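You operate a simulated robot arm through the tools that you are given. There is no shell and no other tool. Be economical: measure what you need, move in short steps, check, and stop when the job is done.

The job below is to be done with a simulated robot arm. You get a single attempt, and the scene is never put back.

JOB
Finish at the filling table: park the spout, close the bottle marked PINK, shut the main valve, wipe the drips.
Fine: the spout ends over the drain funnel; all the blue drips come off with the green pad, which ends on the table; the bottle stays full. What is to be rubbed or washed off counts as gone when no trace of it is left.

Only the result counts: the job must be done as asked and must still hold three seconds after the hand-in. Knocking over, shifting, dropping, spilling or breaking anything else fails it.

ROBOT AND FRAMES
A 6-joint arm with a fingered hand on a trunk, on a base that drives. Base frame: it is fixed to the floor where the robot stands at the start and does not move with it; the origin is under the middle of the robot, x ahead of it, y to its left, z up; the surface under the hand at the start is at about z = 0.45. Readings come in m, rad, newtons and seconds.
With the tool pointing down near the work surface it reaches from about 0.1 to 0.64 m from the robot's upright axis, wherever it stands. Its first joint turns from -2.897 to 2.897 rad. Places, roughly: blue drips [0.6, -0.1, 0.5]; filling table top [0.6, 0.1, 0.4]; green wiping pad (10x7x5 cm) [0.4, -0.1, 0.5]; main valve handle [0.8, 0.3, 0.9]; swing spout [0.7, 0, 0.9]. Payload 4 kg.
The TCP is the grasp point between the finger pads, 0.026 m short of the fingertips. In the tool frame z runs along the fingers and y along their closing line. Largest opening 0.148 m; the body of the gripper starts 0.073 m behind the TCP. The gripper is a hand of 3 fingers: y runs from the thumb to the fingers, the wrist lies at [0, 0, -0.239] in the tool frame, and closing takes about 1.5 s.
Orientation is told as [roll, pitch, yaw] about the base's x, y, z axes, in that order, counted from this pose: with the fingers straight down and closing along the base's y, the tool's x points along the base's -x, its y along +y and its z along -z.

CONTROLS
- The arm moves only by the tool send_rows. Its arguments are lists of equal length, an entry for each row: "translation": the shift along the tool's x, y, z in units of 250 mm (1.0 is 250 mm), a list of three; "delta_rot": the turn, a rotation vector about the tool's x, y, z in units of 90 degrees (1.0 is 90 degrees), a list of three; "jaw": the gripper command, from -1 (shut) to 1 (fully open), values between in proportion. In form: {"translation": [[dx, dy, dz], ...], "delta_rot": [[ax, ay, az], ...], "jaw": [jaw, ...]}. A call has 1 to 8 rows; each row is the pose to reach, as a shift and turn from the pose commanded when the call began, along the tool's axes at that moment. A call with a number of a shift or a turn outside -1 to 1 is refused whole. A row lasts 0.2 s, in which the tool goes at most 0.05 m and 0.15 rad; a call with a longer step from one row to the next is refused whole, and so is a gripper value outside its range. Where a pose cannot be reached the arm comes as near as it can. A force on the tool above 40 N (or 10 N above the force at the start of the call, whichever is more), or a blocked arm, ends the call early, and 0.2 s more pass. Each finger travels about 0.153 m/s and halts on what it meets, pressing with about 24 N; the grip force reading is that of the motor and also rises with nothing between the fingers. The clock runs only during rows and for 0.2 s after the last one: add rows that repeat a pose to give the fingers time. The reply holds the time, the measured pose of the TCP, the force on the tool along the base axes, the opening and the grip force, in the units named above and with some noise, with the torque about the TCP (base axes, N m) and any sound that the robot's microphone picked up, and new pictures: "show" is both (left out), scene, wrist or none.
- Cameras (640 x 400 px; columns grow to the right, rows downward): "scene" is now at [0.0574, 0.1799, 1.4037]; the picture's right is [-0.36, -0.93, 0.00], its down [-0.69, 0.27, -0.67] and it looks along [0.62, -0.24, -0.74] (base axes); focal length 278 px, centre (320, 200). "wrist" rides on the gripper at [0.068, -0.039, -0.09] in the tool frame; the picture's right is [0.50, 0.87, 0.00], its down [-0.66, 0.38, -0.65] and it looks along [-0.57, 0.33, 0.76] (tool axes); focal length 222 px, centre (320, 200). There is no depth. A picture from a camera that has moved, and an enlarged one, comes with that camera's place and axes in the base frame and with its lens.
- slide_trunk(by): slides the trunk up (or, below 0, down) by that many m; the arm and the scene camera ride with it, the base frame stays. It gives what a move gives, with no picture.
- roll_base(legs): drives the robot by 1 to 6 legs, each [ahead, left, turn to the left] in m, m and rad, along the robot's own axes; the way and the turn of a leg run together, so that a leg with both is an arc; at most 1.5 m and 3.142 rad a leg. The arm and the cameras ride along, it lands a little off, and it stops where it bumps. It gives what a move gives, and a new picture of the scene camera.
- preshape(shape): the hand has 3 fingers and takes this shape, open, in about a second: jaw (thumb against the fingers, like two jaws); tri (thumb and two fingers); tip (a fingertip pinch); poke (one finger out to press); point (the index stretched); flat (the hand flat); cup (the hand cupped); fist (a fist). The gripper value then closes the fingers along that shape, each until it touches; the sizes above hold for jaw. It gives what a move gives, with no picture.
- pan_tilt(pan, tilt): turns the head with the scene camera to pan (to the left, within 2.094 rad either way) and tilt (down, from -0.506 to 1.204), counted from straight ahead of the robot. It gives what a move gives, and a new picture of the scene camera.
- inspect(camera, box): a new picture of the part [left, top, right, bottom] of that camera's present view, enlarged. It takes no simulated time.
- sign_off(): hands the job in; it is judged then, once.

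Go step by step. Nothing tells you exact positions but the pictures and the camera data: compare them with the known pose of the tool, close in by small moves and look again before you grip or let go. The budget is 120 turns and 260 pictures, counting those below and the enlarged ones. Unless the task says otherwise, let go and move clear before handing in, and close with one line.

The tools are called after ">>>" by a JSON object that holds its "fn" and its "kwargs". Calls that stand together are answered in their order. send_rows: Moves the arm, as the interface text tells. Its arguments: {"type":"object","properties":{"translation":{"type":"array","items":{"type":"array","items":{"type":"number"}}},"delta_rot":{"type":"array","items":{"type":"array","items":{"type":"number"}}},"jaw":{"type":"array","items":{"type":"number"}},"show":{"type":"string","enum":["both","scene","wrist","none"]}},"required":["translation","delta_rot","jaw"]} The other tools are called the same way: slide_trunk (by) slides the trunk up or down; preshape (shape) gives the hand a shape; roll_base (legs) drives the base; pan_tilt (pan, tilt) turns the head that bears the scene camera; inspect (camera, box) takes an enlarged picture of a part of a camera's view; sign_off () hands the job in.

At the start:

```text
time_s: 0.0
tcp_pos: [0.4193, 0.0522, 1.0953]
tool_rot: [0.002, -0.001, 0.0]
contact_force: [-0.3, -0.1, -0.2]
ft_torque: [0.01, -0.02, -0.05]
opening: 0.148
grasp_force: 0.1
shape: jaw
trunk travel left (down, up): [-0.15, 0.167]
robot x, y, heading: [0.003, 0.0021, -0.001]
head pan, tilt: [-0.372, 0.84]
```

scene: 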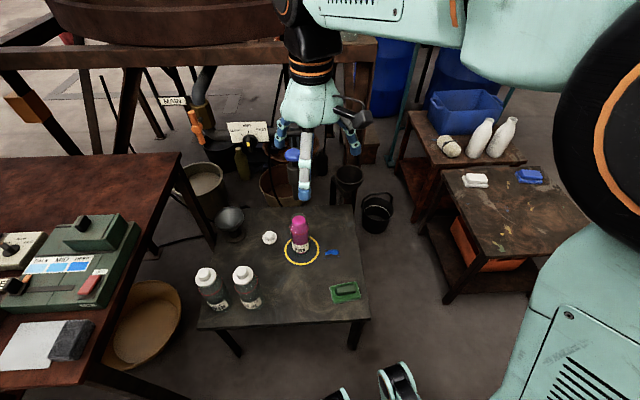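
wrist: 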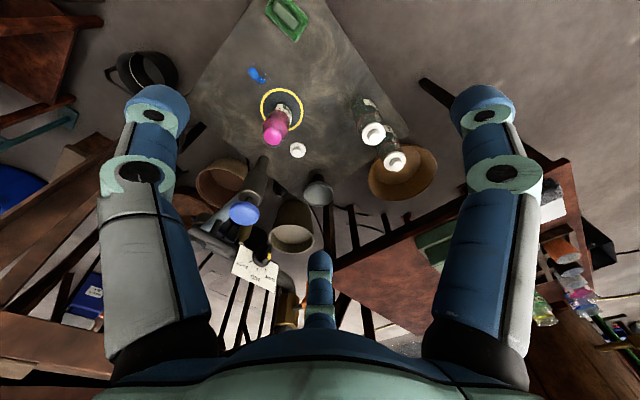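

I see the table with the pink bottle in a yellow ring, a white cap, two capped bottles, a funnel, blue drips and a green pad; the spout and valve are behind the hand. I'll look closer first.

>>> {"fn": "inspect", "kwargs": {"camera": "scene", "box": [150, 60, 390, 210]}}

>>> {"fn": "inspect", "kwargs": {"camera": "scene", "box": [190, 190, 390, 315]}}

>>> {"fn": "inspect", "kwargs": {"camera": "wrist", "box": [180, 140, 360, 340]}}

```text
2.67 times, centred on (270, 135) of scene
camera zoom: at [0.0574, 0.1799, 1.4037], right [-0.36, -0.93, 0.0], down [-0.69, 0.27, -0.67], along [0.62, -0.24, -0.74], focal length 742 px, centre (453, 373)
```

zoom: 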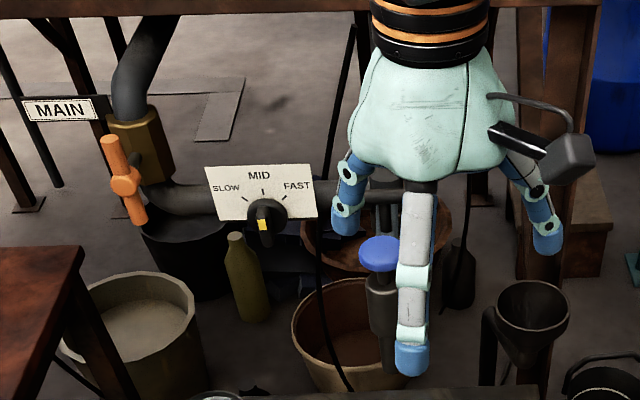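

```text
3.20 times, centred on (290, 252) of scene
camera zoom: at [0.0574, 0.1799, 1.4037], right [-0.36, -0.93, 0.0], down [-0.69, 0.27, -0.67], along [0.62, -0.24, -0.74], focal length 891 px, centre (416, 32)
```

zoom: 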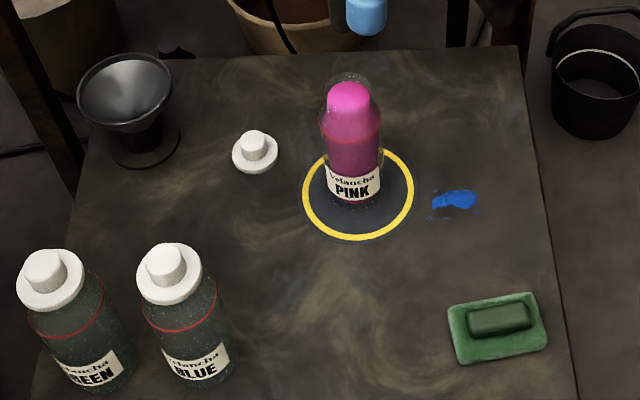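

```text
2.00 times, centred on (270, 240) of wrist
camera zoom: at [0.3515, 0.0132, 1.1848], right [-0.5, 0.87, 0.0], down [0.66, 0.38, 0.65], along [0.57, 0.33, -0.76], focal length 444 px, centre (420, 120)
```

zoom: 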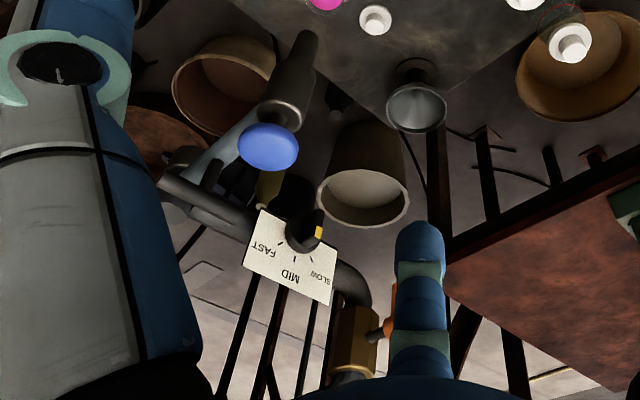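

Hand blocks the spout; I'll move it aside to the right and look.

>>> {"fn": "send_rows", "kwargs": {"translation": [[0.04, -0.18, 0], [0.08, -0.36, 0], [0.12, -0.54, 0], [0.16, -0.72, 0], [0.2, -0.9, 0], [0.22, -1.0, 0]], "delta_rot": [[0, 0, 0], [0, 0, 0], [0, 0, 0], [0, 0, 0], [0, 0, 0], [0, 0, 0]], "jaw": [1, 1, 1, 1, 1, 1], "show": "none"}}

>>> {"fn": "pan_tilt", "kwargs": {"pan": -0.1, "tilt": 0.65}}

```text
time_s: 1.4
tcp_pos: [0.3626, -0.1983, 1.0975]
tool_rot: [0.0, -0.001, -0.001]
contact_force: [-0.1, -0.3, 0.2]
ft_torque: [0.01, 0.0, 0.02]
opening: 0.1479
grasp_force: 0.0
shape: jaw
trunk travel left (down, up): [-0.15, 0.167]
robot x, y, heading: [0.0017, 0.0038, 0.002]
head pan, tilt: [-0.372, 0.84]
```

```text
time_s: 2.2
tcp_pos: [0.3646, -0.1979, 1.0944]
tool_rot: [0.0, -0.001, -0.001]
contact_force: [0.0, 0.3, 0.1]
ft_torque: [0.0, -0.03, -0.04]
opening: 0.1479
grasp_force: 0.0
shape: jaw
trunk travel left (down, up): [-0.15, 0.167]
robot x, y, heading: [0.0016, 0.0035, -0.004]
head pan, tilt: [-0.099, 0.649]
camera scene: at [0.0704, 0.1998, 1.4194], right [-0.1, -0.99, 0.0], down [-0.6, 0.06, -0.8], along [0.79, -0.08, -0.6], focal length 278 px, centre (320, 200)
```

scene: 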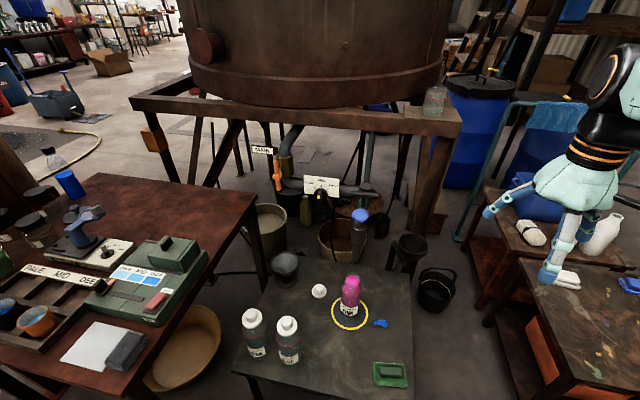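

>>> {"fn": "inspect", "kwargs": {"camera": "scene", "box": [240, 130, 440, 255]}}

>>> {"fn": "inspect", "kwargs": {"camera": "scene", "box": [230, 250, 430, 400]}}

>>> {"fn": "inspect", "kwargs": {"camera": "scene", "box": [330, 180, 460, 280]}}

```text
3.20 times, centred on (340, 192) of scene
camera zoom: at [0.0704, 0.1998, 1.4194], right [-0.1, -0.99, 0.0], down [-0.6, 0.06, -0.8], along [0.79, -0.08, -0.6], focal length 891 px, centre (256, 224)
```

zoom: 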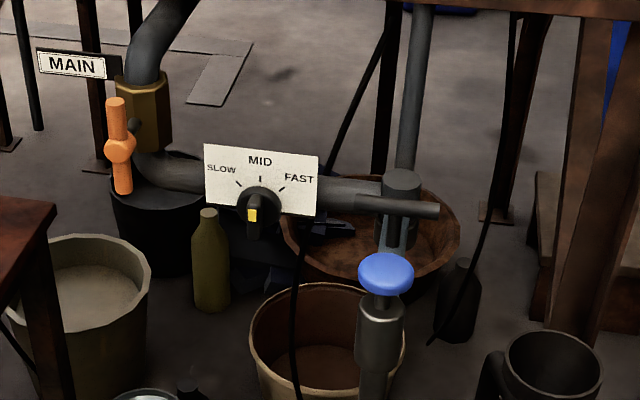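

```text
2.67 times, centred on (330, 325) of scene
camera zoom: at [0.0704, 0.1998, 1.4194], right [-0.1, -0.99, 0.0], down [-0.6, 0.06, -0.8], along [0.79, -0.08, -0.6], focal length 742 px, centre (293, -133)
```

zoom: 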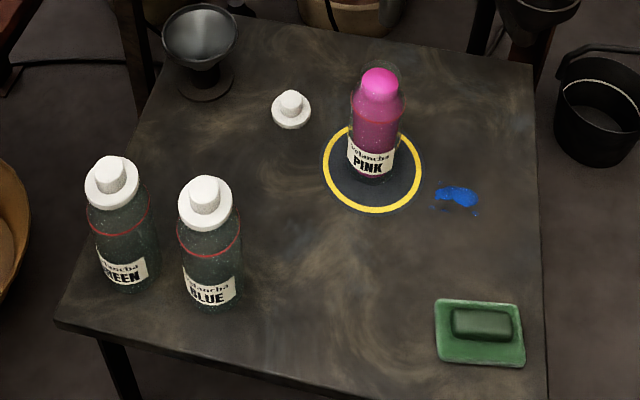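

```text
4.00 times, centred on (395, 230) of scene
camera zoom: at [0.0704, 0.1998, 1.4194], right [-0.1, -0.99, 0.0], down [-0.6, 0.06, -0.8], along [0.79, -0.08, -0.6], focal length 1113 px, centre (20, 80)
```

zoom: 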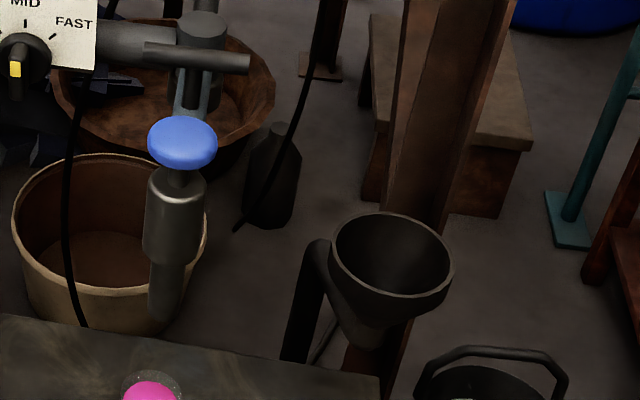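

>>> {"fn": "pan_tilt", "kwargs": {"pan": -0.1, "tilt": 1.2}}

```text
time_s: 3.1
tcp_pos: [0.3642, -0.198, 1.0975]
tool_rot: [-0.001, 0.0, 0.0]
contact_force: [-0.2, -0.6, -0.4]
ft_torque: [0.0, 0.01, 0.0]
opening: 0.1479
grasp_force: 0.1
shape: jaw
trunk travel left (down, up): [-0.15, 0.167]
robot x, y, heading: [-0.0007, 0.0017, 0.004]
head pan, tilt: [-0.099, 1.201]
camera scene: at [0.0398, 0.2029, 1.3792], right [-0.1, -1.0, 0.0], down [-0.93, 0.09, -0.36], along [0.36, -0.04, -0.93], focal length 278 px, centre (320, 200)
```

scene: 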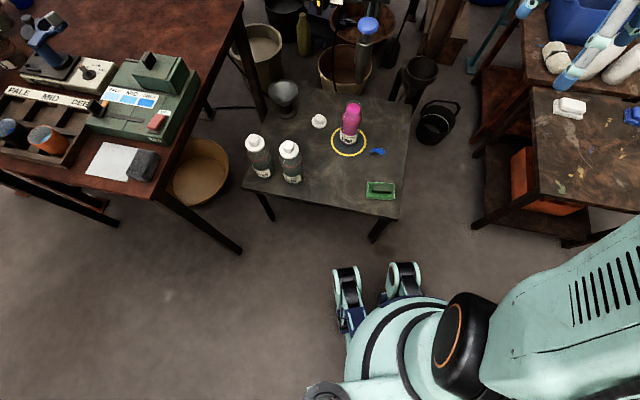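

The robot's feet have about 0.1 m of room before the table legs, so I drive 8 cm ahead for reach, then measure the spout.

>>> {"fn": "roll_base", "kwargs": {"legs": [[0.08, 0, 0]]}}

>>> {"fn": "pan_tilt", "kwargs": {"pan": -0.25, "tilt": 0.75}}

```text
time_s: 4.3
tcp_pos: [0.4306, -0.1973, 1.0955]
tool_rot: [0.002, 0.0, -0.005]
contact_force: [0.1, 0.2, 0.3]
ft_torque: [-0.06, -0.03, 0.01]
opening: 0.1479
grasp_force: 0.0
shape: jaw
trunk travel left (down, up): [-0.15, 0.167]
robot x, y, heading: [0.0661, -0.0008, -0.007]
head pan, tilt: [-0.099, 1.201]
stopped in leg 1: the robot was blocked; the commanded pose is now the measured one
camera scene: at [0.1072, 0.2043, 1.3792], right [-0.1, -0.99, 0.0], down [-0.93, 0.1, -0.36], along [0.36, -0.04, -0.93], focal length 278 px, centre (320, 200)
```

scene: 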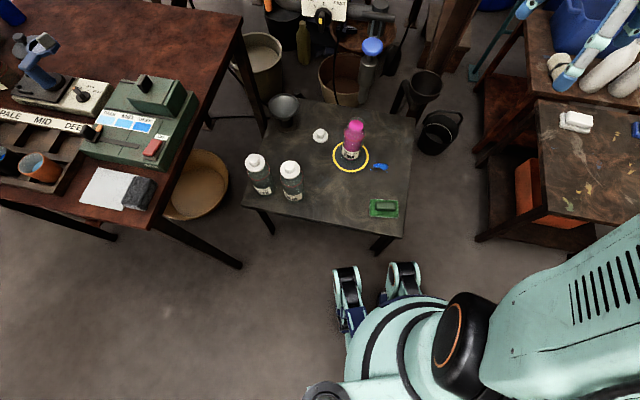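

```text
time_s: 5.2
tcp_pos: [0.43, -0.1973, 1.0948]
tool_rot: [0.002, 0.001, -0.005]
contact_force: [0.5, -0.3, 0.2]
ft_torque: [0.01, 0.01, 0.0]
opening: 0.148
grasp_force: 0.0
shape: jaw
trunk travel left (down, up): [-0.15, 0.167]
robot x, y, heading: [0.0675, -0.0005, -0.003]
head pan, tilt: [-0.25, 0.75]
camera scene: at [0.1336, 0.1891, 1.4108], right [-0.25, -0.97, 0.0], down [-0.66, 0.17, -0.73], along [0.71, -0.18, -0.68], focal length 278 px, centre (320, 200)
```

scene: 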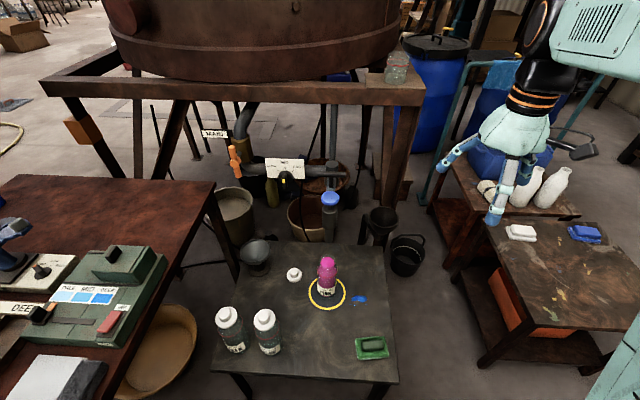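

The base was blocked after 6.6 cm; I back off a centimetre so it isn't leaning on anything, then look closely.

>>> {"fn": "roll_base", "kwargs": {"legs": [[-0.012, 0, 0]]}}

>>> {"fn": "inspect", "kwargs": {"camera": "scene", "box": [270, 150, 430, 250]}}

>>> {"fn": "inspect", "kwargs": {"camera": "scene", "box": [190, 110, 310, 200]}}

>>> {"fn": "inspect", "kwargs": {"camera": "scene", "box": [200, 230, 400, 390]}}

```text
time_s: 6.0
tcp_pos: [0.4184, -0.1988, 1.0965]
tool_rot: [0.003, 0.001, -0.005]
contact_force: [-0.7, -0.3, 0.5]
ft_torque: [0.0, 0.02, 0.02]
opening: 0.148
grasp_force: 0.0
shape: jaw
trunk travel left (down, up): [-0.15, 0.167]
robot x, y, heading: [0.0585, 0.0026, -0.007]
head pan, tilt: [-0.25, 0.75]
camera scene: at [0.1208, 0.1891, 1.4109], right [-0.25, -0.97, 0.0], down [-0.66, 0.17, -0.73], along [0.71, -0.18, -0.68], focal length 278 px, centre (320, 200)
```

scene: 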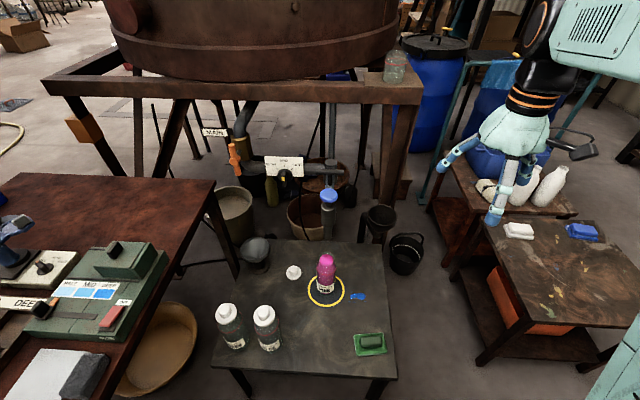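

```text
4.00 times, centred on (350, 200) of scene
camera zoom: at [0.1208, 0.1891, 1.4109], right [-0.25, -0.97, 0.0], down [-0.66, 0.17, -0.73], along [0.71, -0.18, -0.68], focal length 1113 px, centre (200, 200)
```

zoom: 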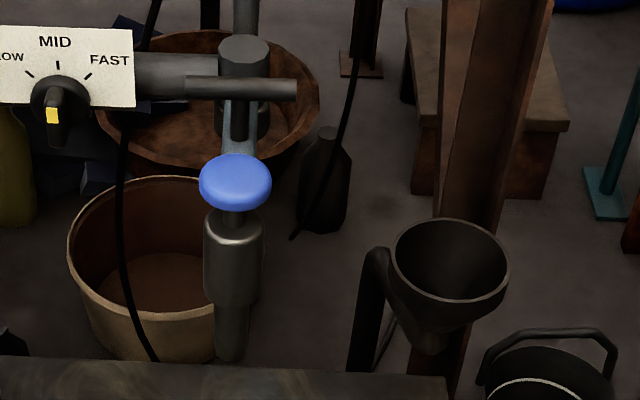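

```text
4.44 times, centred on (250, 155) of scene
camera zoom: at [0.1208, 0.1891, 1.4109], right [-0.25, -0.97, 0.0], down [-0.66, 0.17, -0.73], along [0.71, -0.18, -0.68], focal length 1237 px, centre (631, 400)
```

zoom: 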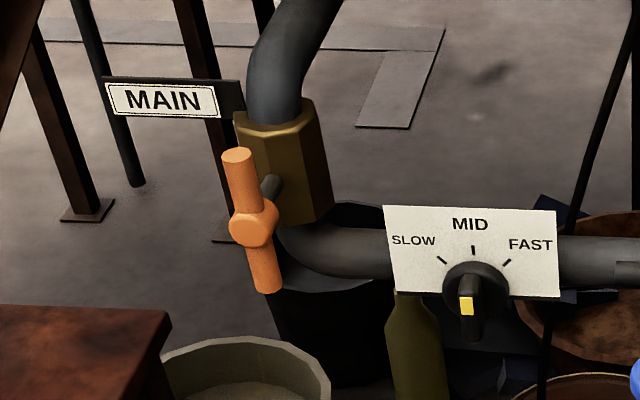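

```text
2.50 times, centred on (300, 310) of scene
camera zoom: at [0.1208, 0.1891, 1.4109], right [-0.25, -0.97, 0.0], down [-0.66, 0.17, -0.73], along [0.71, -0.18, -0.68], focal length 696 px, centre (370, -75)
```

zoom: 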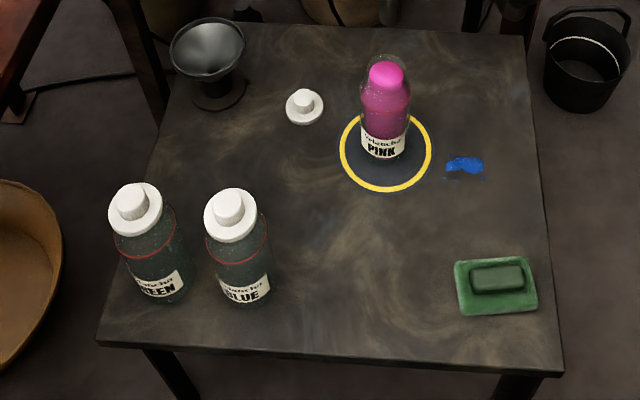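

Estimates: knob of the spout ≈(0.637, 0.035, 0.93), bottle ≈(0.633, 0.035) up to z≈0.68, cap ≈(0.738, 0.138). I move the hand above the knob, staying high.

>>> {"fn": "send_rows", "kwargs": {"translation": [[-0.125, 0.134, 0], [-0.25, 0.267, 0], [-0.375, 0.4, 0], [-0.5, 0.534, 0], [-0.625, 0.668, 0], [-0.75, 0.801, 0], [-0.87, 0.935, 0], [-0.87, 0.935, 0]], "delta_rot": [[0, 0, 0], [0, 0, 0], [0, 0, 0], [0, 0, 0], [0, 0, 0], [0, 0, 0], [0, 0, 0], [0, 0, 0]], "jaw": [1, 1, 1, 1, 1, 1, 1, 1]}}

```text
time_s: 7.8
tcp_pos: [0.6379, 0.0334, 1.0944]
tool_rot: [0.001, 0.002, -0.004]
contact_force: [-1.1, 0.0, 0.1]
ft_torque: [0.0, 0.04, 0.02]
opening: 0.1478
grasp_force: 0.1
shape: jaw
trunk travel left (down, up): [-0.15, 0.167]
robot x, y, heading: [0.0585, 0.0015, -0.004]
head pan, tilt: [-0.25, 0.75]
camera scene: at [0.1208, 0.1888, 1.411], right [-0.25, -0.97, 0.0], down [-0.66, 0.17, -0.73], along [0.71, -0.18, -0.68], focal length 278 px, centre (320, 200)
camera wrist: at [0.5689, -0.0061, 1.1851], right [-0.5, 0.87, 0.0], down [0.66, 0.37, 0.65], along [0.57, 0.33, -0.76], focal length 222 px, centre (320, 200)
```

scene: 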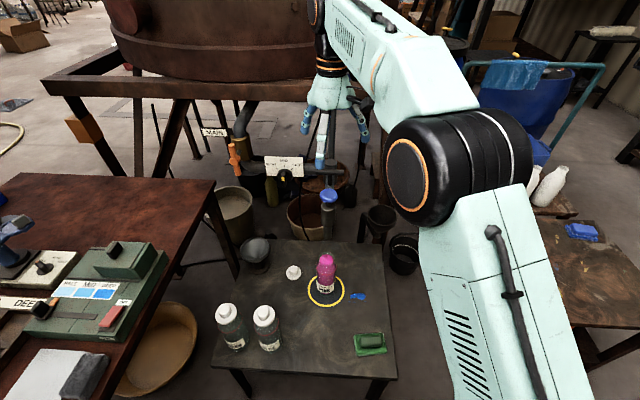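
wrist: 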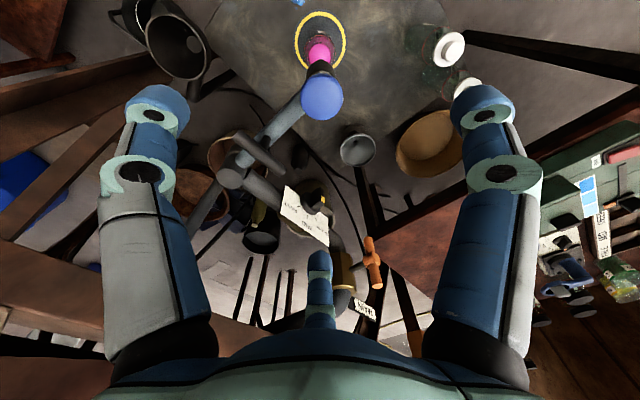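

The knob sits at ≈(0.63, 0.032, 0.93), the swivel ≈(0.81, -0.027), and the drain funnel ≈(0.753, -0.208), rim z≈0.675; so the spout swings by about +90°. I lower the open hand around the knob.

>>> {"fn": "send_rows", "kwargs": {"translation": [[0.014, 0, 0.15], [0.028, -0.006, 0.3], [0.028, -0.006, 0.45], [0.028, -0.006, 0.55], [0.028, -0.006, 0.59]], "delta_rot": [[0, 0, 0], [0, 0, 0], [0, 0, 0], [0, 0, 0], [0, 0, 0]], "jaw": [1, 1, 1, 1, 1]}}

>>> {"fn": "inspect", "kwargs": {"camera": "scene", "box": [270, 140, 400, 250]}}

```text
time_s: 9.0
tcp_pos: [0.6305, 0.0328, 0.9468]
tool_rot: [0.004, 0.0, -0.006]
contact_force: [0.0, 0.2, -0.6]
ft_torque: [0.0, -0.05, 0.01]
opening: 0.1479
grasp_force: 0.0
shape: jaw
trunk travel left (down, up): [-0.15, 0.167]
robot x, y, heading: [0.0555, -0.0001, -0.003]
head pan, tilt: [-0.25, 0.75]
camera scene: at [0.1216, 0.1891, 1.4109], right [-0.25, -0.97, 0.0], down [-0.66, 0.17, -0.73], along [0.71, -0.18, -0.68], focal length 278 px, centre (320, 200)
camera wrist: at [0.5632, -0.006, 1.0373], right [-0.5, 0.87, 0.0], down [0.66, 0.37, 0.65], along [0.57, 0.33, -0.76], focal length 222 px, centre (320, 200)
```

scene: 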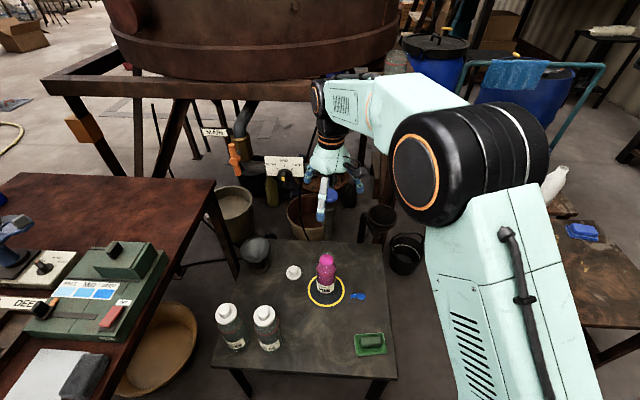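
wrist: 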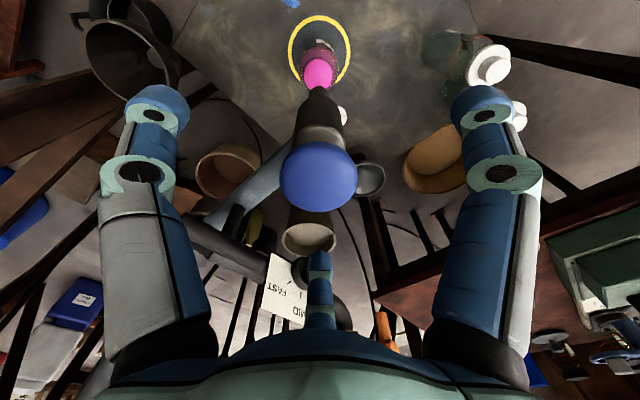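

```text
3.64 times, centred on (335, 195) of scene
camera zoom: at [0.1216, 0.1891, 1.4109], right [-0.25, -0.97, 0.0], down [-0.66, 0.17, -0.73], along [0.71, -0.18, -0.68], focal length 1012 px, centre (266, 218)
```

zoom: 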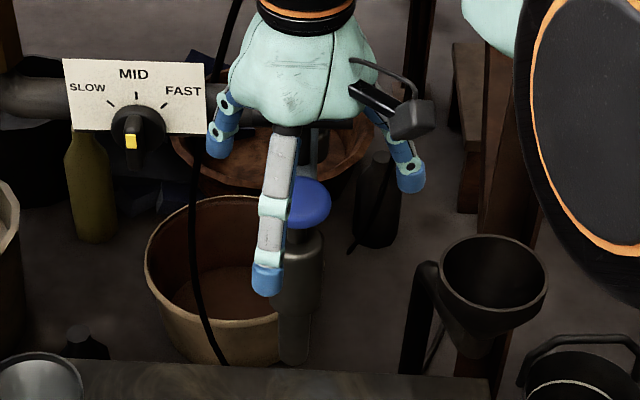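

>>> {"fn": "send_rows", "kwargs": {"translation": [[0, 0, 0.0], [0, 0, 0.02], [0, 0, 0.02], [0, 0, 0.02]], "delta_rot": [[0, 0, 0], [0, 0, 0], [0, 0, 0], [0, 0, 0]], "jaw": [0.6, 0.2, 0.0, 0.0]}}

>>> {"fn": "inspect", "kwargs": {"camera": "scene", "box": [270, 140, 400, 250]}}

```text
time_s: 10.0
tcp_pos: [0.6307, 0.0336, 0.9413]
tool_rot: [0.001, 0.003, -0.005]
contact_force: [1.1, -0.4, -0.9]
ft_torque: [0.02, 0.03, 0.01]
opening: 0.0748
grasp_force: 0.1
shape: jaw
trunk travel left (down, up): [-0.15, 0.167]
robot x, y, heading: [0.0543, 0.0016, -0.004]
head pan, tilt: [-0.25, 0.75]
camera scene: at [0.1215, 0.1891, 1.4109], right [-0.25, -0.97, 0.0], down [-0.66, 0.17, -0.73], along [0.71, -0.18, -0.68], focal length 278 px, centre (320, 200)
camera wrist: at [0.563, -0.0059, 1.0324], right [-0.5, 0.87, 0.0], down [0.66, 0.37, 0.65], along [0.57, 0.33, -0.76], focal length 222 px, centre (320, 200)
```

scene: 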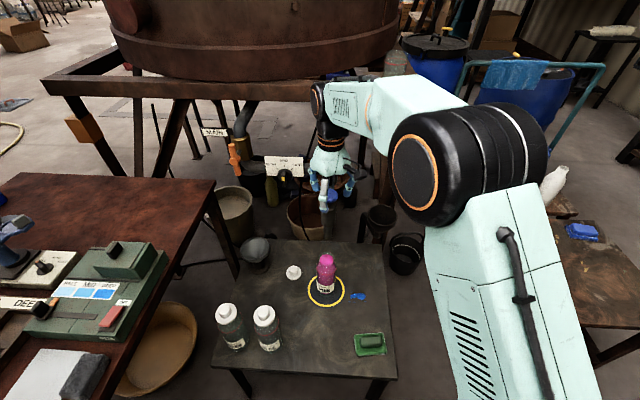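
wrist: 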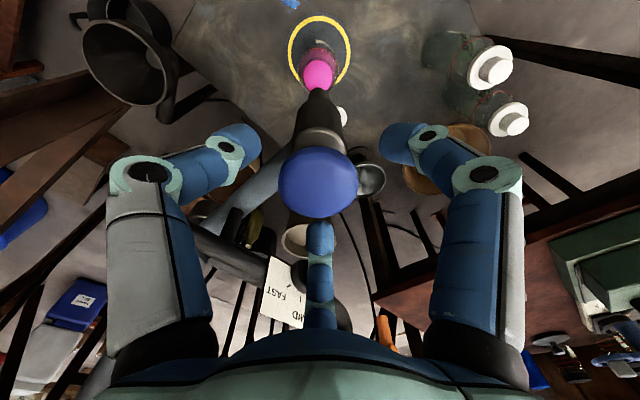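

```text
3.64 times, centred on (335, 195) of scene
camera zoom: at [0.1215, 0.1891, 1.4109], right [-0.25, -0.97, 0.0], down [-0.66, 0.17, -0.73], along [0.71, -0.18, -0.68], focal length 1012 px, centre (266, 218)
```

zoom: 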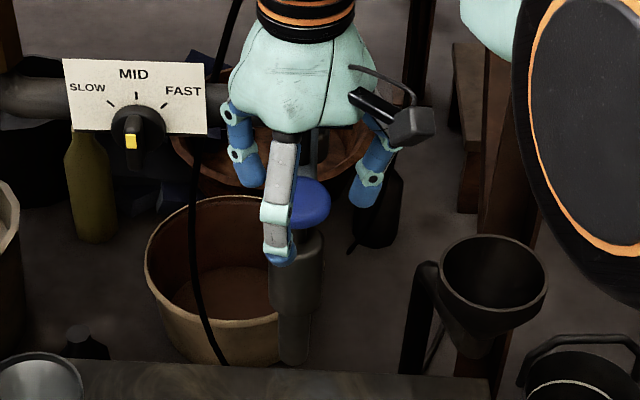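

The fingers converge around the knob. I close fully.

>>> {"fn": "send_rows", "kwargs": {"translation": [[0, 0, 0], [0, 0, 0], [0, 0, 0], [0, 0, 0], [0, 0, 0]], "delta_rot": [[0, 0, 0], [0, 0, 0], [0, 0, 0], [0, 0, 0], [0, 0, 0]], "jaw": [-0.3, -0.6, -0.8, -1, -1]}}

>>> {"fn": "inspect", "kwargs": {"camera": "scene", "box": [270, 140, 400, 250]}}

```text
time_s: 11.2
tcp_pos: [0.6317, 0.0338, 0.9432]
tool_rot: [0.003, 0.001, -0.007]
contact_force: [0.3, -0.5, 0.3]
ft_torque: [-0.04, -0.03, -0.03]
opening: 0.0398
grasp_force: 24.3
shape: jaw
trunk travel left (down, up): [-0.15, 0.167]
robot x, y, heading: [0.0579, 0.0012, -0.007]
head pan, tilt: [-0.25, 0.75]
camera scene: at [0.1215, 0.189, 1.4109], right [-0.25, -0.97, 0.0], down [-0.66, 0.17, -0.73], along [0.71, -0.18, -0.68], focal length 278 px, centre (320, 200)
camera wrist: at [0.563, -0.0061, 1.0324], right [-0.5, 0.87, 0.0], down [0.66, 0.37, 0.65], along [0.57, 0.33, -0.76], focal length 222 px, centre (320, 200)
```

scene: 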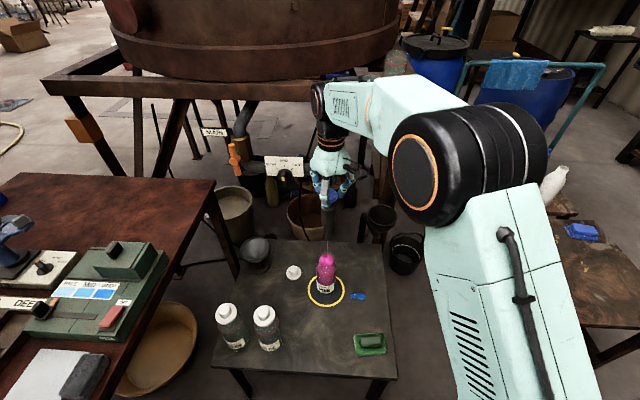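
wrist: 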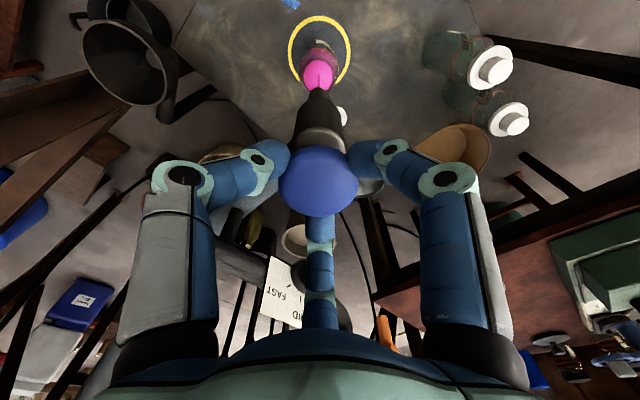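

```text
3.64 times, centred on (335, 195) of scene
camera zoom: at [0.1215, 0.189, 1.4109], right [-0.25, -0.97, 0.0], down [-0.66, 0.17, -0.73], along [0.71, -0.18, -0.68], focal length 1012 px, centre (266, 218)
```

zoom: 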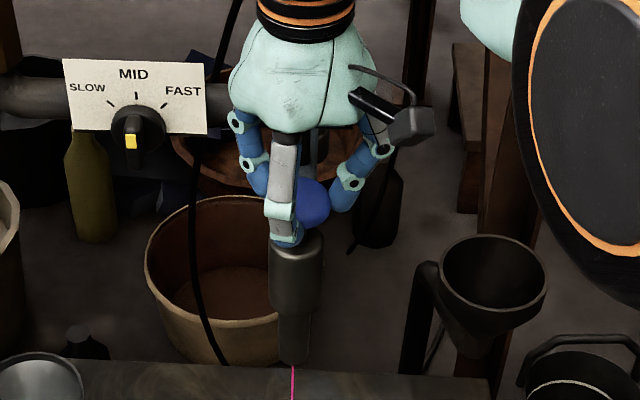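

A thin pink stream has appeared under the nozzle — the knob seems to be a dispensing button. I let go at once.

>>> {"fn": "send_rows", "kwargs": {"translation": [[0, 0, 0], [0, 0, -0.04]], "delta_rot": [[0, 0, 0], [0, 0, 0]], "jaw": [0, 0.3], "show": "scene"}}

>>> {"fn": "inspect", "kwargs": {"camera": "scene", "box": [270, 170, 400, 310]}}

```text
time_s: 11.8
tcp_pos: [0.6305, 0.033, 0.9528]
tool_rot: [0.002, 0.003, -0.004]
contact_force: [0.0, 0.3, -0.8]
ft_torque: [-0.01, 0.03, 0.03]
opening: 0.0957
grasp_force: 0.0
shape: jaw
trunk travel left (down, up): [-0.15, 0.167]
robot x, y, heading: [0.0551, -0.0003, -0.011]
head pan, tilt: [-0.25, 0.75]
camera scene: at [0.1213, 0.1891, 1.4109], right [-0.25, -0.97, 0.0], down [-0.66, 0.17, -0.73], along [0.71, -0.18, -0.68], focal length 278 px, centre (320, 200)
```

scene: 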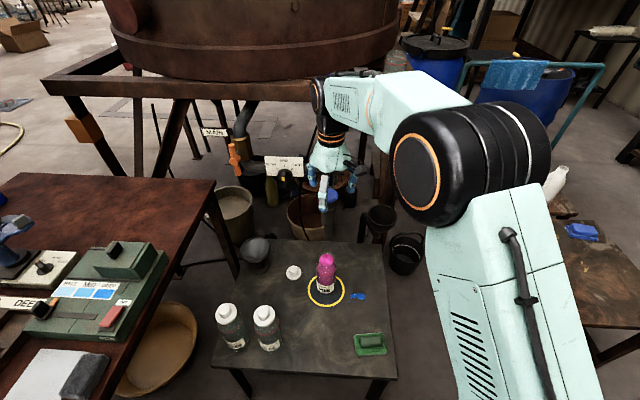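

```text
2.86 times, centred on (335, 240) of scene
camera zoom: at [0.1213, 0.1891, 1.4109], right [-0.25, -0.97, 0.0], down [-0.66, 0.17, -0.73], along [0.71, -0.18, -0.68], focal length 795 px, centre (277, 86)
```

zoom: 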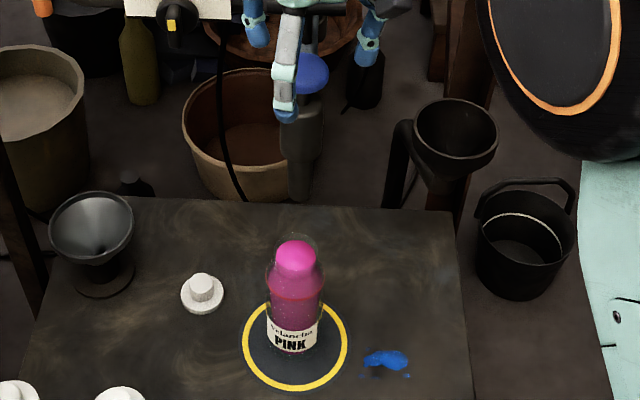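

The stream stopped on release and the level looks unchanged, so I won't touch the knob again. I'll shut the main valve first so nothing can flow; its handle hub is ≈(0.835, 0.263, 0.942). Moving up and left.

>>> {"fn": "send_rows", "kwargs": {"translation": [[0, 0, -0.2], [0, 0, -0.4], [0, 0, -0.58], [0.05, 0.19, -0.58], [0.1, 0.38, -0.58], [0.15, 0.57, -0.58], [0.15, 0.76, -0.58], [0.15, 0.95, -0.58]], "delta_rot": [[0, 0, 0], [0, 0, 0], [0, 0, 0], [0, 0, 0], [0, 0, 0], [0, 0, 0], [0, 0, 0], [0, 0, 0]], "jaw": [1, 1, 1, 1, 1, 1, 1, 1], "show": "none"}}

>>> {"fn": "send_rows", "kwargs": {"translation": [[0, 0, 0], [0, 0, 0], [0, 0, 0], [0, 0, 0], [0, 0, 0], [0, 0, 0], [0, 0, 0], [0, 0, 0]], "delta_rot": [[0, -0.09, 0], [0, -0.18, 0], [0, -0.27, 0], [0, -0.36, 0], [0, -0.45, 0], [0, -0.54, 0], [0, -0.62, 0], [0, -0.7, 0]], "jaw": [1, 1, 1, 1, 1, 1, 1, 1], "show": "both"}}

```text
time_s: 13.6
tcp_pos: [0.595, 0.272, 1.098]
tool_rot: [0.0, 0.002, -0.004]
contact_force: [-0.6, -0.1, 0.5]
ft_torque: [0.0, 0.02, -0.02]
opening: 0.1479
grasp_force: 0.1
shape: jaw
trunk travel left (down, up): [-0.15, 0.167]
robot x, y, heading: [0.058, 0.0052, -0.004]
head pan, tilt: [-0.25, 0.75]
```

```text
time_s: 15.4
tcp_pos: [0.5942, 0.2705, 1.0975]
tool_rot: [0.004, -1.098, -0.007]
contact_force: [0.4, -0.2, 0.4]
ft_torque: [0.01, 0.0, 0.01]
opening: 0.1481
grasp_force: 0.0
shape: jaw
trunk travel left (down, up): [-0.15, 0.167]
robot x, y, heading: [0.0555, -0.0002, -0.009]
head pan, tilt: [-0.25, 0.75]
camera scene: at [0.1215, 0.1892, 1.4109], right [-0.25, -0.97, 0.0], down [-0.66, 0.17, -0.73], along [0.71, -0.18, -0.68], focal length 278 px, centre (320, 200)
camera wrist: at [0.4827, 0.2324, 1.0787], right [-0.22, 0.87, -0.44], down [-0.28, 0.38, 0.88], along [0.93, 0.32, 0.16], focal length 222 px, centre (320, 200)
```

scene: 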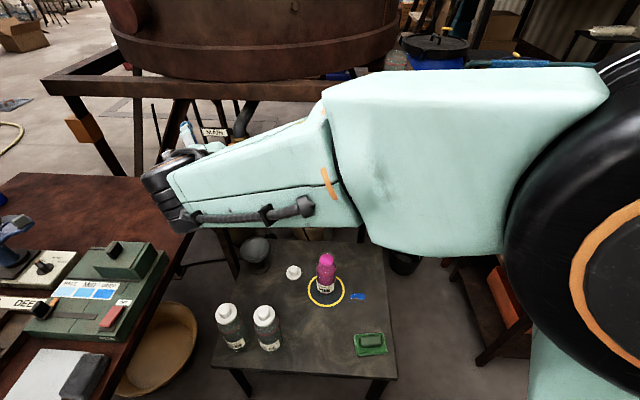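
wrist: 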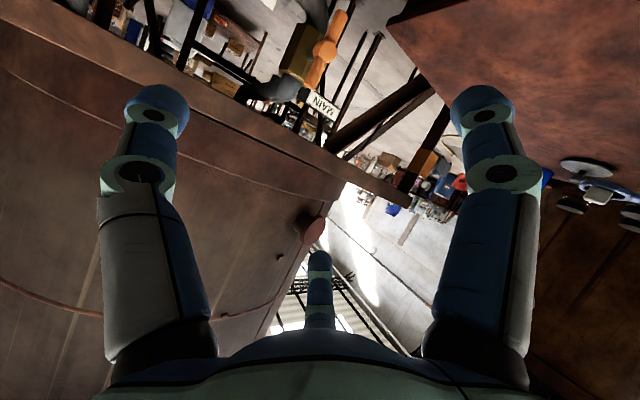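

Wrist view confirms the handle at ≈(0.835, 0.26, 0.94). I finish levelling the tool and drop to the valve height, standing off, then yaw into the valve's axis.

>>> {"fn": "send_rows", "kwargs": {"translation": [[0.06, 0.02, 0.1], [0.12, 0.04, 0.2], [0.19, 0.065, 0.31], [0.25, 0.09, 0.42], [0.31, 0.11, 0.53], [0.374, 0.13, 0.631]], "delta_rot": [[0, -0.06, 0], [0, -0.12, 0], [0, -0.18, 0], [0, -0.24, 0], [0, -0.3, 0], [0, -0.3, 0]], "jaw": [1, 1, 1, 1, 1, 1], "show": "none"}}

>>> {"fn": "send_rows", "kwargs": {"translation": [[0, 0, 0], [0, 0, 0], [0, 0, 0]], "delta_rot": [[0.09, 0, 0], [0.18, 0, 0], [0.19, 0, 0]], "jaw": [0.6, 0.3, 0.2], "show": "both"}}

```text
time_s: 16.8
tcp_pos: [0.6933, 0.3038, 0.9432]
tool_rot: [1.511, -1.569, -1.516]
contact_force: [0.1, 0.5, 0.0]
ft_torque: [0.02, 0.0, 0.03]
opening: 0.1479
grasp_force: 0.0
shape: jaw
trunk travel left (down, up): [-0.15, 0.167]
robot x, y, heading: [0.0553, 0.0035, -0.009]
head pan, tilt: [-0.25, 0.75]
```

```text
time_s: 17.6
tcp_pos: [0.6911, 0.3023, 0.9428]
tool_rot: [0.258, -1.57, -0.564]
contact_force: [-0.3, 0.5, -0.5]
ft_torque: [-0.02, -0.01, -0.02]
opening: 0.0895
grasp_force: 0.0
shape: jaw
trunk travel left (down, up): [-0.15, 0.167]
robot x, y, heading: [0.054, 0.0015, -0.005]
head pan, tilt: [-0.25, 0.75]
camera scene: at [0.1215, 0.189, 1.4109], right [-0.25, -0.97, 0.0], down [-0.66, 0.17, -0.73], along [0.71, -0.18, -0.68], focal length 278 px, centre (320, 200)
camera wrist: at [0.5942, 0.2926, 0.8757], right [0.26, 0.83, -0.5], down [-0.51, 0.56, 0.66], along [0.82, 0.08, 0.56], focal length 222 px, centre (320, 200)
```

scene: 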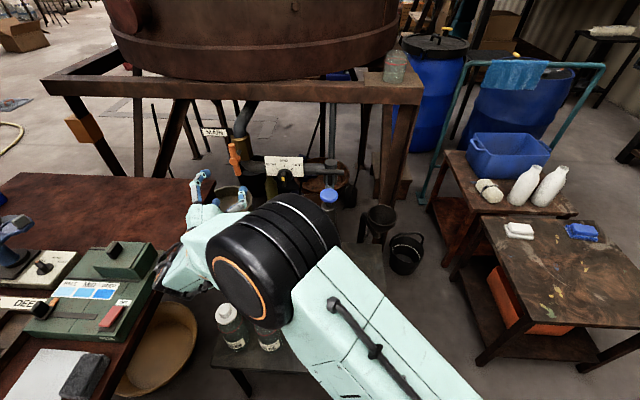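
wrist: 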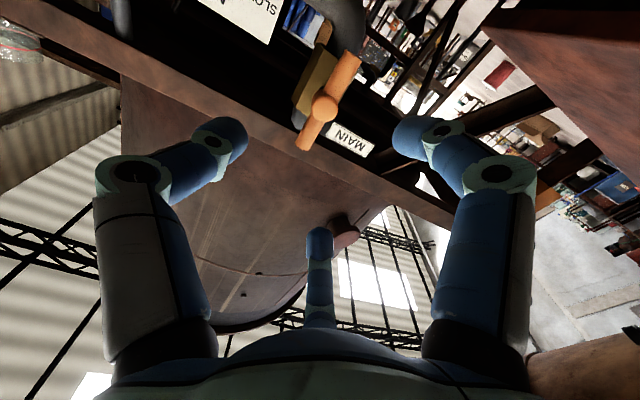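

The handle is on the tool's axis (hub ≈15 cm ahead). I move in 12 cm and check.

>>> {"fn": "send_rows", "kwargs": {"translation": [[0.016, 0, 0.15], [0.016, 0, 0.3], [0.016, 0, 0.4], [0.016, 0, 0.48]], "delta_rot": [[0, 0, 0], [0, 0, 0], [0, 0, 0], [0, 0, 0]], "jaw": [0.2, 0.2, 0.2, 0.2], "show": "both"}}

>>> {"fn": "inspect", "kwargs": {"camera": "scene", "box": [180, 110, 310, 220]}}

```text
time_s: 18.6
tcp_pos: [0.8086, 0.2684, 0.9389]
tool_rot: [0.524, -1.569, -0.829]
contact_force: [-0.1, 0.7, 1.1]
ft_torque: [0.01, -0.01, 0.01]
opening: 0.0894
grasp_force: 0.0
shape: jaw
trunk travel left (down, up): [-0.15, 0.167]
robot x, y, heading: [0.0545, 0.0034, -0.009]
head pan, tilt: [-0.25, 0.75]
camera scene: at [0.1217, 0.1891, 1.4109], right [-0.25, -0.97, 0.0], down [-0.66, 0.17, -0.73], along [0.71, -0.18, -0.68], focal length 278 px, centre (320, 200)
camera wrist: at [0.7095, 0.2586, 0.8717], right [0.26, 0.83, -0.5], down [-0.51, 0.55, 0.66], along [0.82, 0.09, 0.56], focal length 222 px, centre (320, 200)
```

scene: 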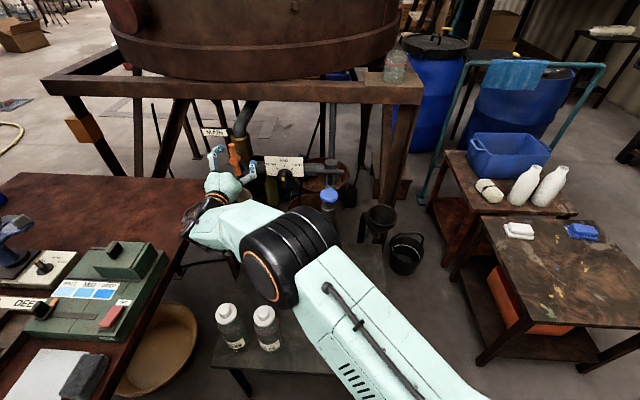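
wrist: 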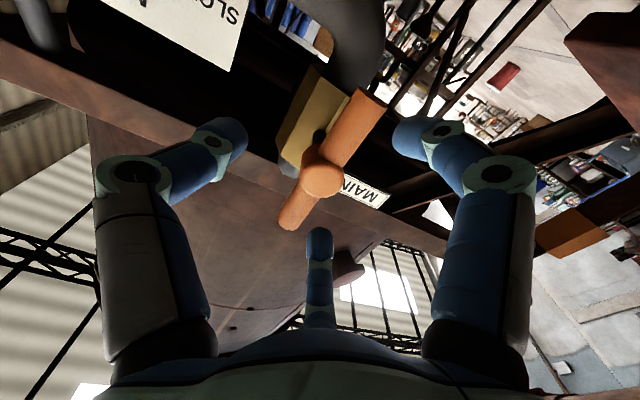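

```text
3.64 times, centred on (245, 165) of scene
camera zoom: at [0.1217, 0.1891, 1.4109], right [-0.25, -0.97, 0.0], down [-0.66, 0.17, -0.73], along [0.71, -0.18, -0.68], focal length 1012 px, centre (593, 327)
```

zoom: 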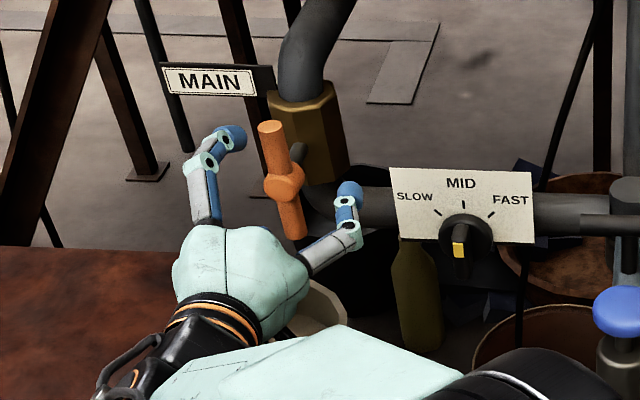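

Centred well: thumb on one side, two fingers on the other side of the bar. I advance 2 cm and close.

>>> {"fn": "send_rows", "kwargs": {"translation": [[0, 0, 0.04], [0, 0, 0.08], [0, 0, 0.08], [0, 0, 0.08], [0, 0, 0.08], [0, 0, 0.08]], "delta_rot": [[0, 0, 0], [0, 0, 0], [0, 0, 0], [0, 0, 0], [0, 0, 0], [0, 0, 0]], "jaw": [0.2, 0.2, -0.2, -0.6, -1, -1], "show": "both"}}

>>> {"fn": "inspect", "kwargs": {"camera": "scene", "box": [180, 110, 310, 220]}}

```text
time_s: 20.0
tcp_pos: [0.8274, 0.2616, 0.9385]
tool_rot: [0.317, -1.566, -0.623]
contact_force: [13.1, -0.2, 0.6]
ft_torque: [0.04, -0.03, -0.3]
opening: 0.0131
grasp_force: 23.7
shape: jaw
trunk travel left (down, up): [-0.15, 0.167]
robot x, y, heading: [0.0562, 0.0016, -0.006]
head pan, tilt: [-0.25, 0.75]
camera scene: at [0.1235, 0.189, 1.4108], right [-0.25, -0.97, 0.0], down [-0.66, 0.17, -0.73], along [0.71, -0.18, -0.68], focal length 278 px, centre (320, 200)
camera wrist: at [0.7291, 0.2507, 0.871], right [0.26, 0.83, -0.5], down [-0.51, 0.56, 0.66], along [0.82, 0.08, 0.56], focal length 222 px, centre (320, 200)
```

scene: 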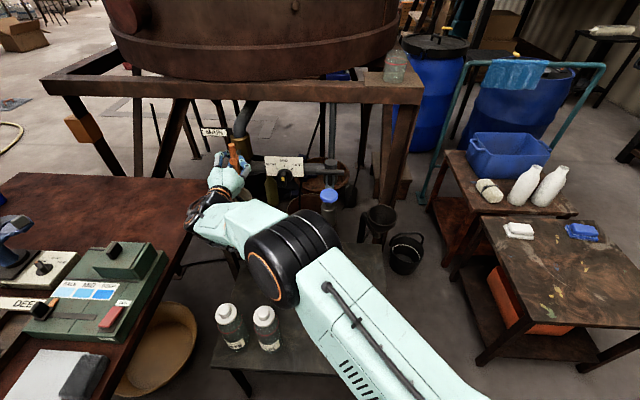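
wrist: 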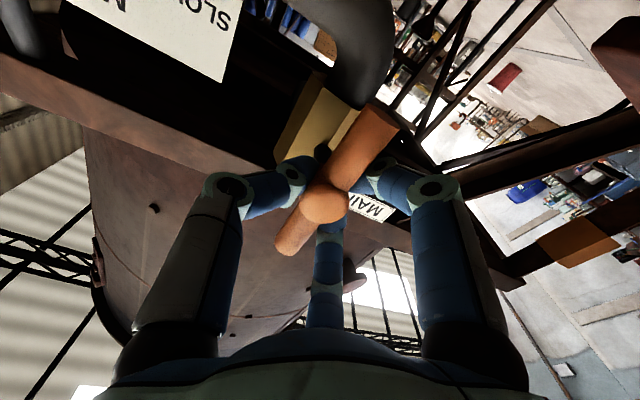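

```text
3.64 times, centred on (245, 165) of scene
camera zoom: at [0.1235, 0.189, 1.4108], right [-0.25, -0.97, 0.0], down [-0.66, 0.17, -0.73], along [0.71, -0.18, -0.68], focal length 1012 px, centre (593, 327)
```

zoom: 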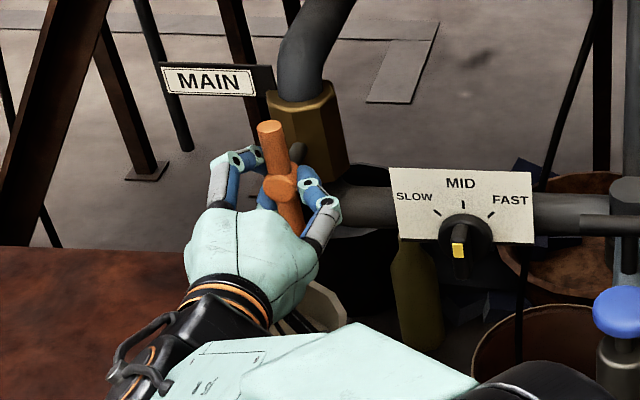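

Gripped. I try a small clockwise turn about the tool axis and read the torque.

>>> {"fn": "send_rows", "kwargs": {"translation": [[0, 0, 0], [0, 0, 0], [0, 0, 0]], "delta_rot": [[0, 0, 0.07], [0, 0, 0.14], [0, 0, 0.2]], "jaw": [-1, -1, -1], "show": "wrist"}}

>>> {"fn": "inspect", "kwargs": {"camera": "scene", "box": [180, 110, 310, 220]}}

```text
time_s: 20.8
tcp_pos: [0.8275, 0.2603, 0.9377]
tool_rot: [1.561, -1.255, -1.865]
contact_force: [12.5, -0.8, 1.5]
ft_torque: [-0.06, 0.14, -0.27]
opening: 0.0134
grasp_force: 24.0
shape: jaw
trunk travel left (down, up): [-0.15, 0.167]
robot x, y, heading: [0.0582, 0.0021, -0.003]
head pan, tilt: [-0.25, 0.75]
camera wrist: at [0.7361, 0.2727, 0.8618], right [0.29, 0.93, -0.21], down [-0.58, 0.34, 0.74], along [0.76, -0.1, 0.64], focal length 222 px, centre (320, 200)
```

wrist: 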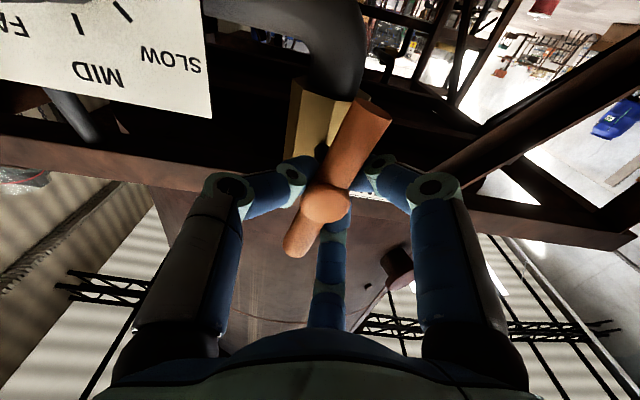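

```text
3.64 times, centred on (245, 165) of scene
camera zoom: at [0.1231, 0.189, 1.4108], right [-0.25, -0.97, 0.0], down [-0.66, 0.17, -0.73], along [0.71, -0.18, -0.68], focal length 1012 px, centre (593, 327)
```

zoom: 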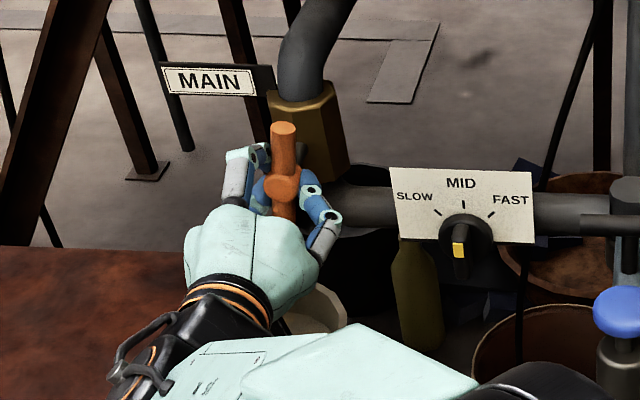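

The handle follows freely clockwise. I keep turning.

>>> {"fn": "send_rows", "kwargs": {"translation": [[0, 0, 0], [0, 0, 0], [0, 0, 0], [0, 0, 0], [0, 0, 0], [0, 0, 0], [0, 0, 0], [0, 0, 0]], "delta_rot": [[0, 0, 0.09], [0, 0, 0.18], [0, 0, 0.27], [0, 0, 0.36], [0, 0, 0.45], [0, 0, 0.54], [0, 0, 0.63], [0, 0, 0.72]], "jaw": [-1, -1, -1, -1, -1, -1, -1, -1], "show": "wrist"}}

>>> {"fn": "inspect", "kwargs": {"camera": "scene", "box": [180, 110, 310, 220]}}

```text
time_s: 22.6
tcp_pos: [0.8287, 0.2619, 0.9374]
tool_rot: [1.567, -0.125, -1.872]
contact_force: [17.1, 6.5, -0.5]
ft_torque: [-0.02, 0.43, 0.13]
opening: 0.0116
grasp_force: 23.2
shape: jaw
trunk travel left (down, up): [-0.15, 0.167]
robot x, y, heading: [0.0586, 0.0035, -0.007]
head pan, tilt: [-0.25, 0.75]
camera wrist: at [0.7598, 0.3489, 0.8904], right [0.18, 0.57, 0.8], down [-0.8, -0.38, 0.46], along [0.57, -0.72, 0.39], focal length 222 px, centre (320, 200)
```

wrist: 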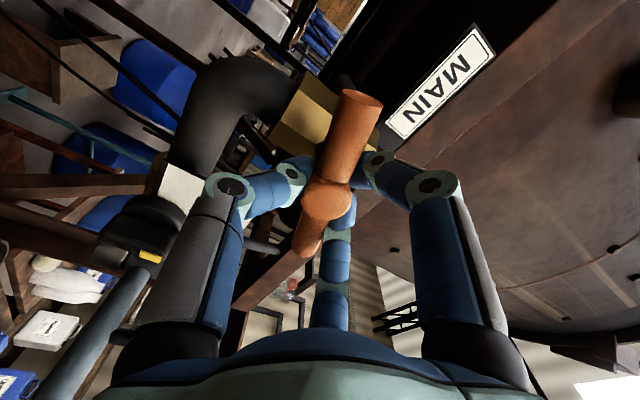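

```text
3.64 times, centred on (245, 165) of scene
camera zoom: at [0.1241, 0.1901, 1.4106], right [-0.25, -0.97, 0.0], down [-0.66, 0.17, -0.73], along [0.71, -0.18, -0.68], focal length 1012 px, centre (593, 327)
```

zoom: 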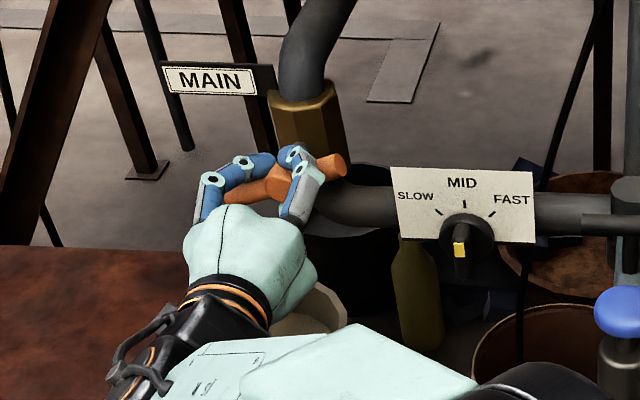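

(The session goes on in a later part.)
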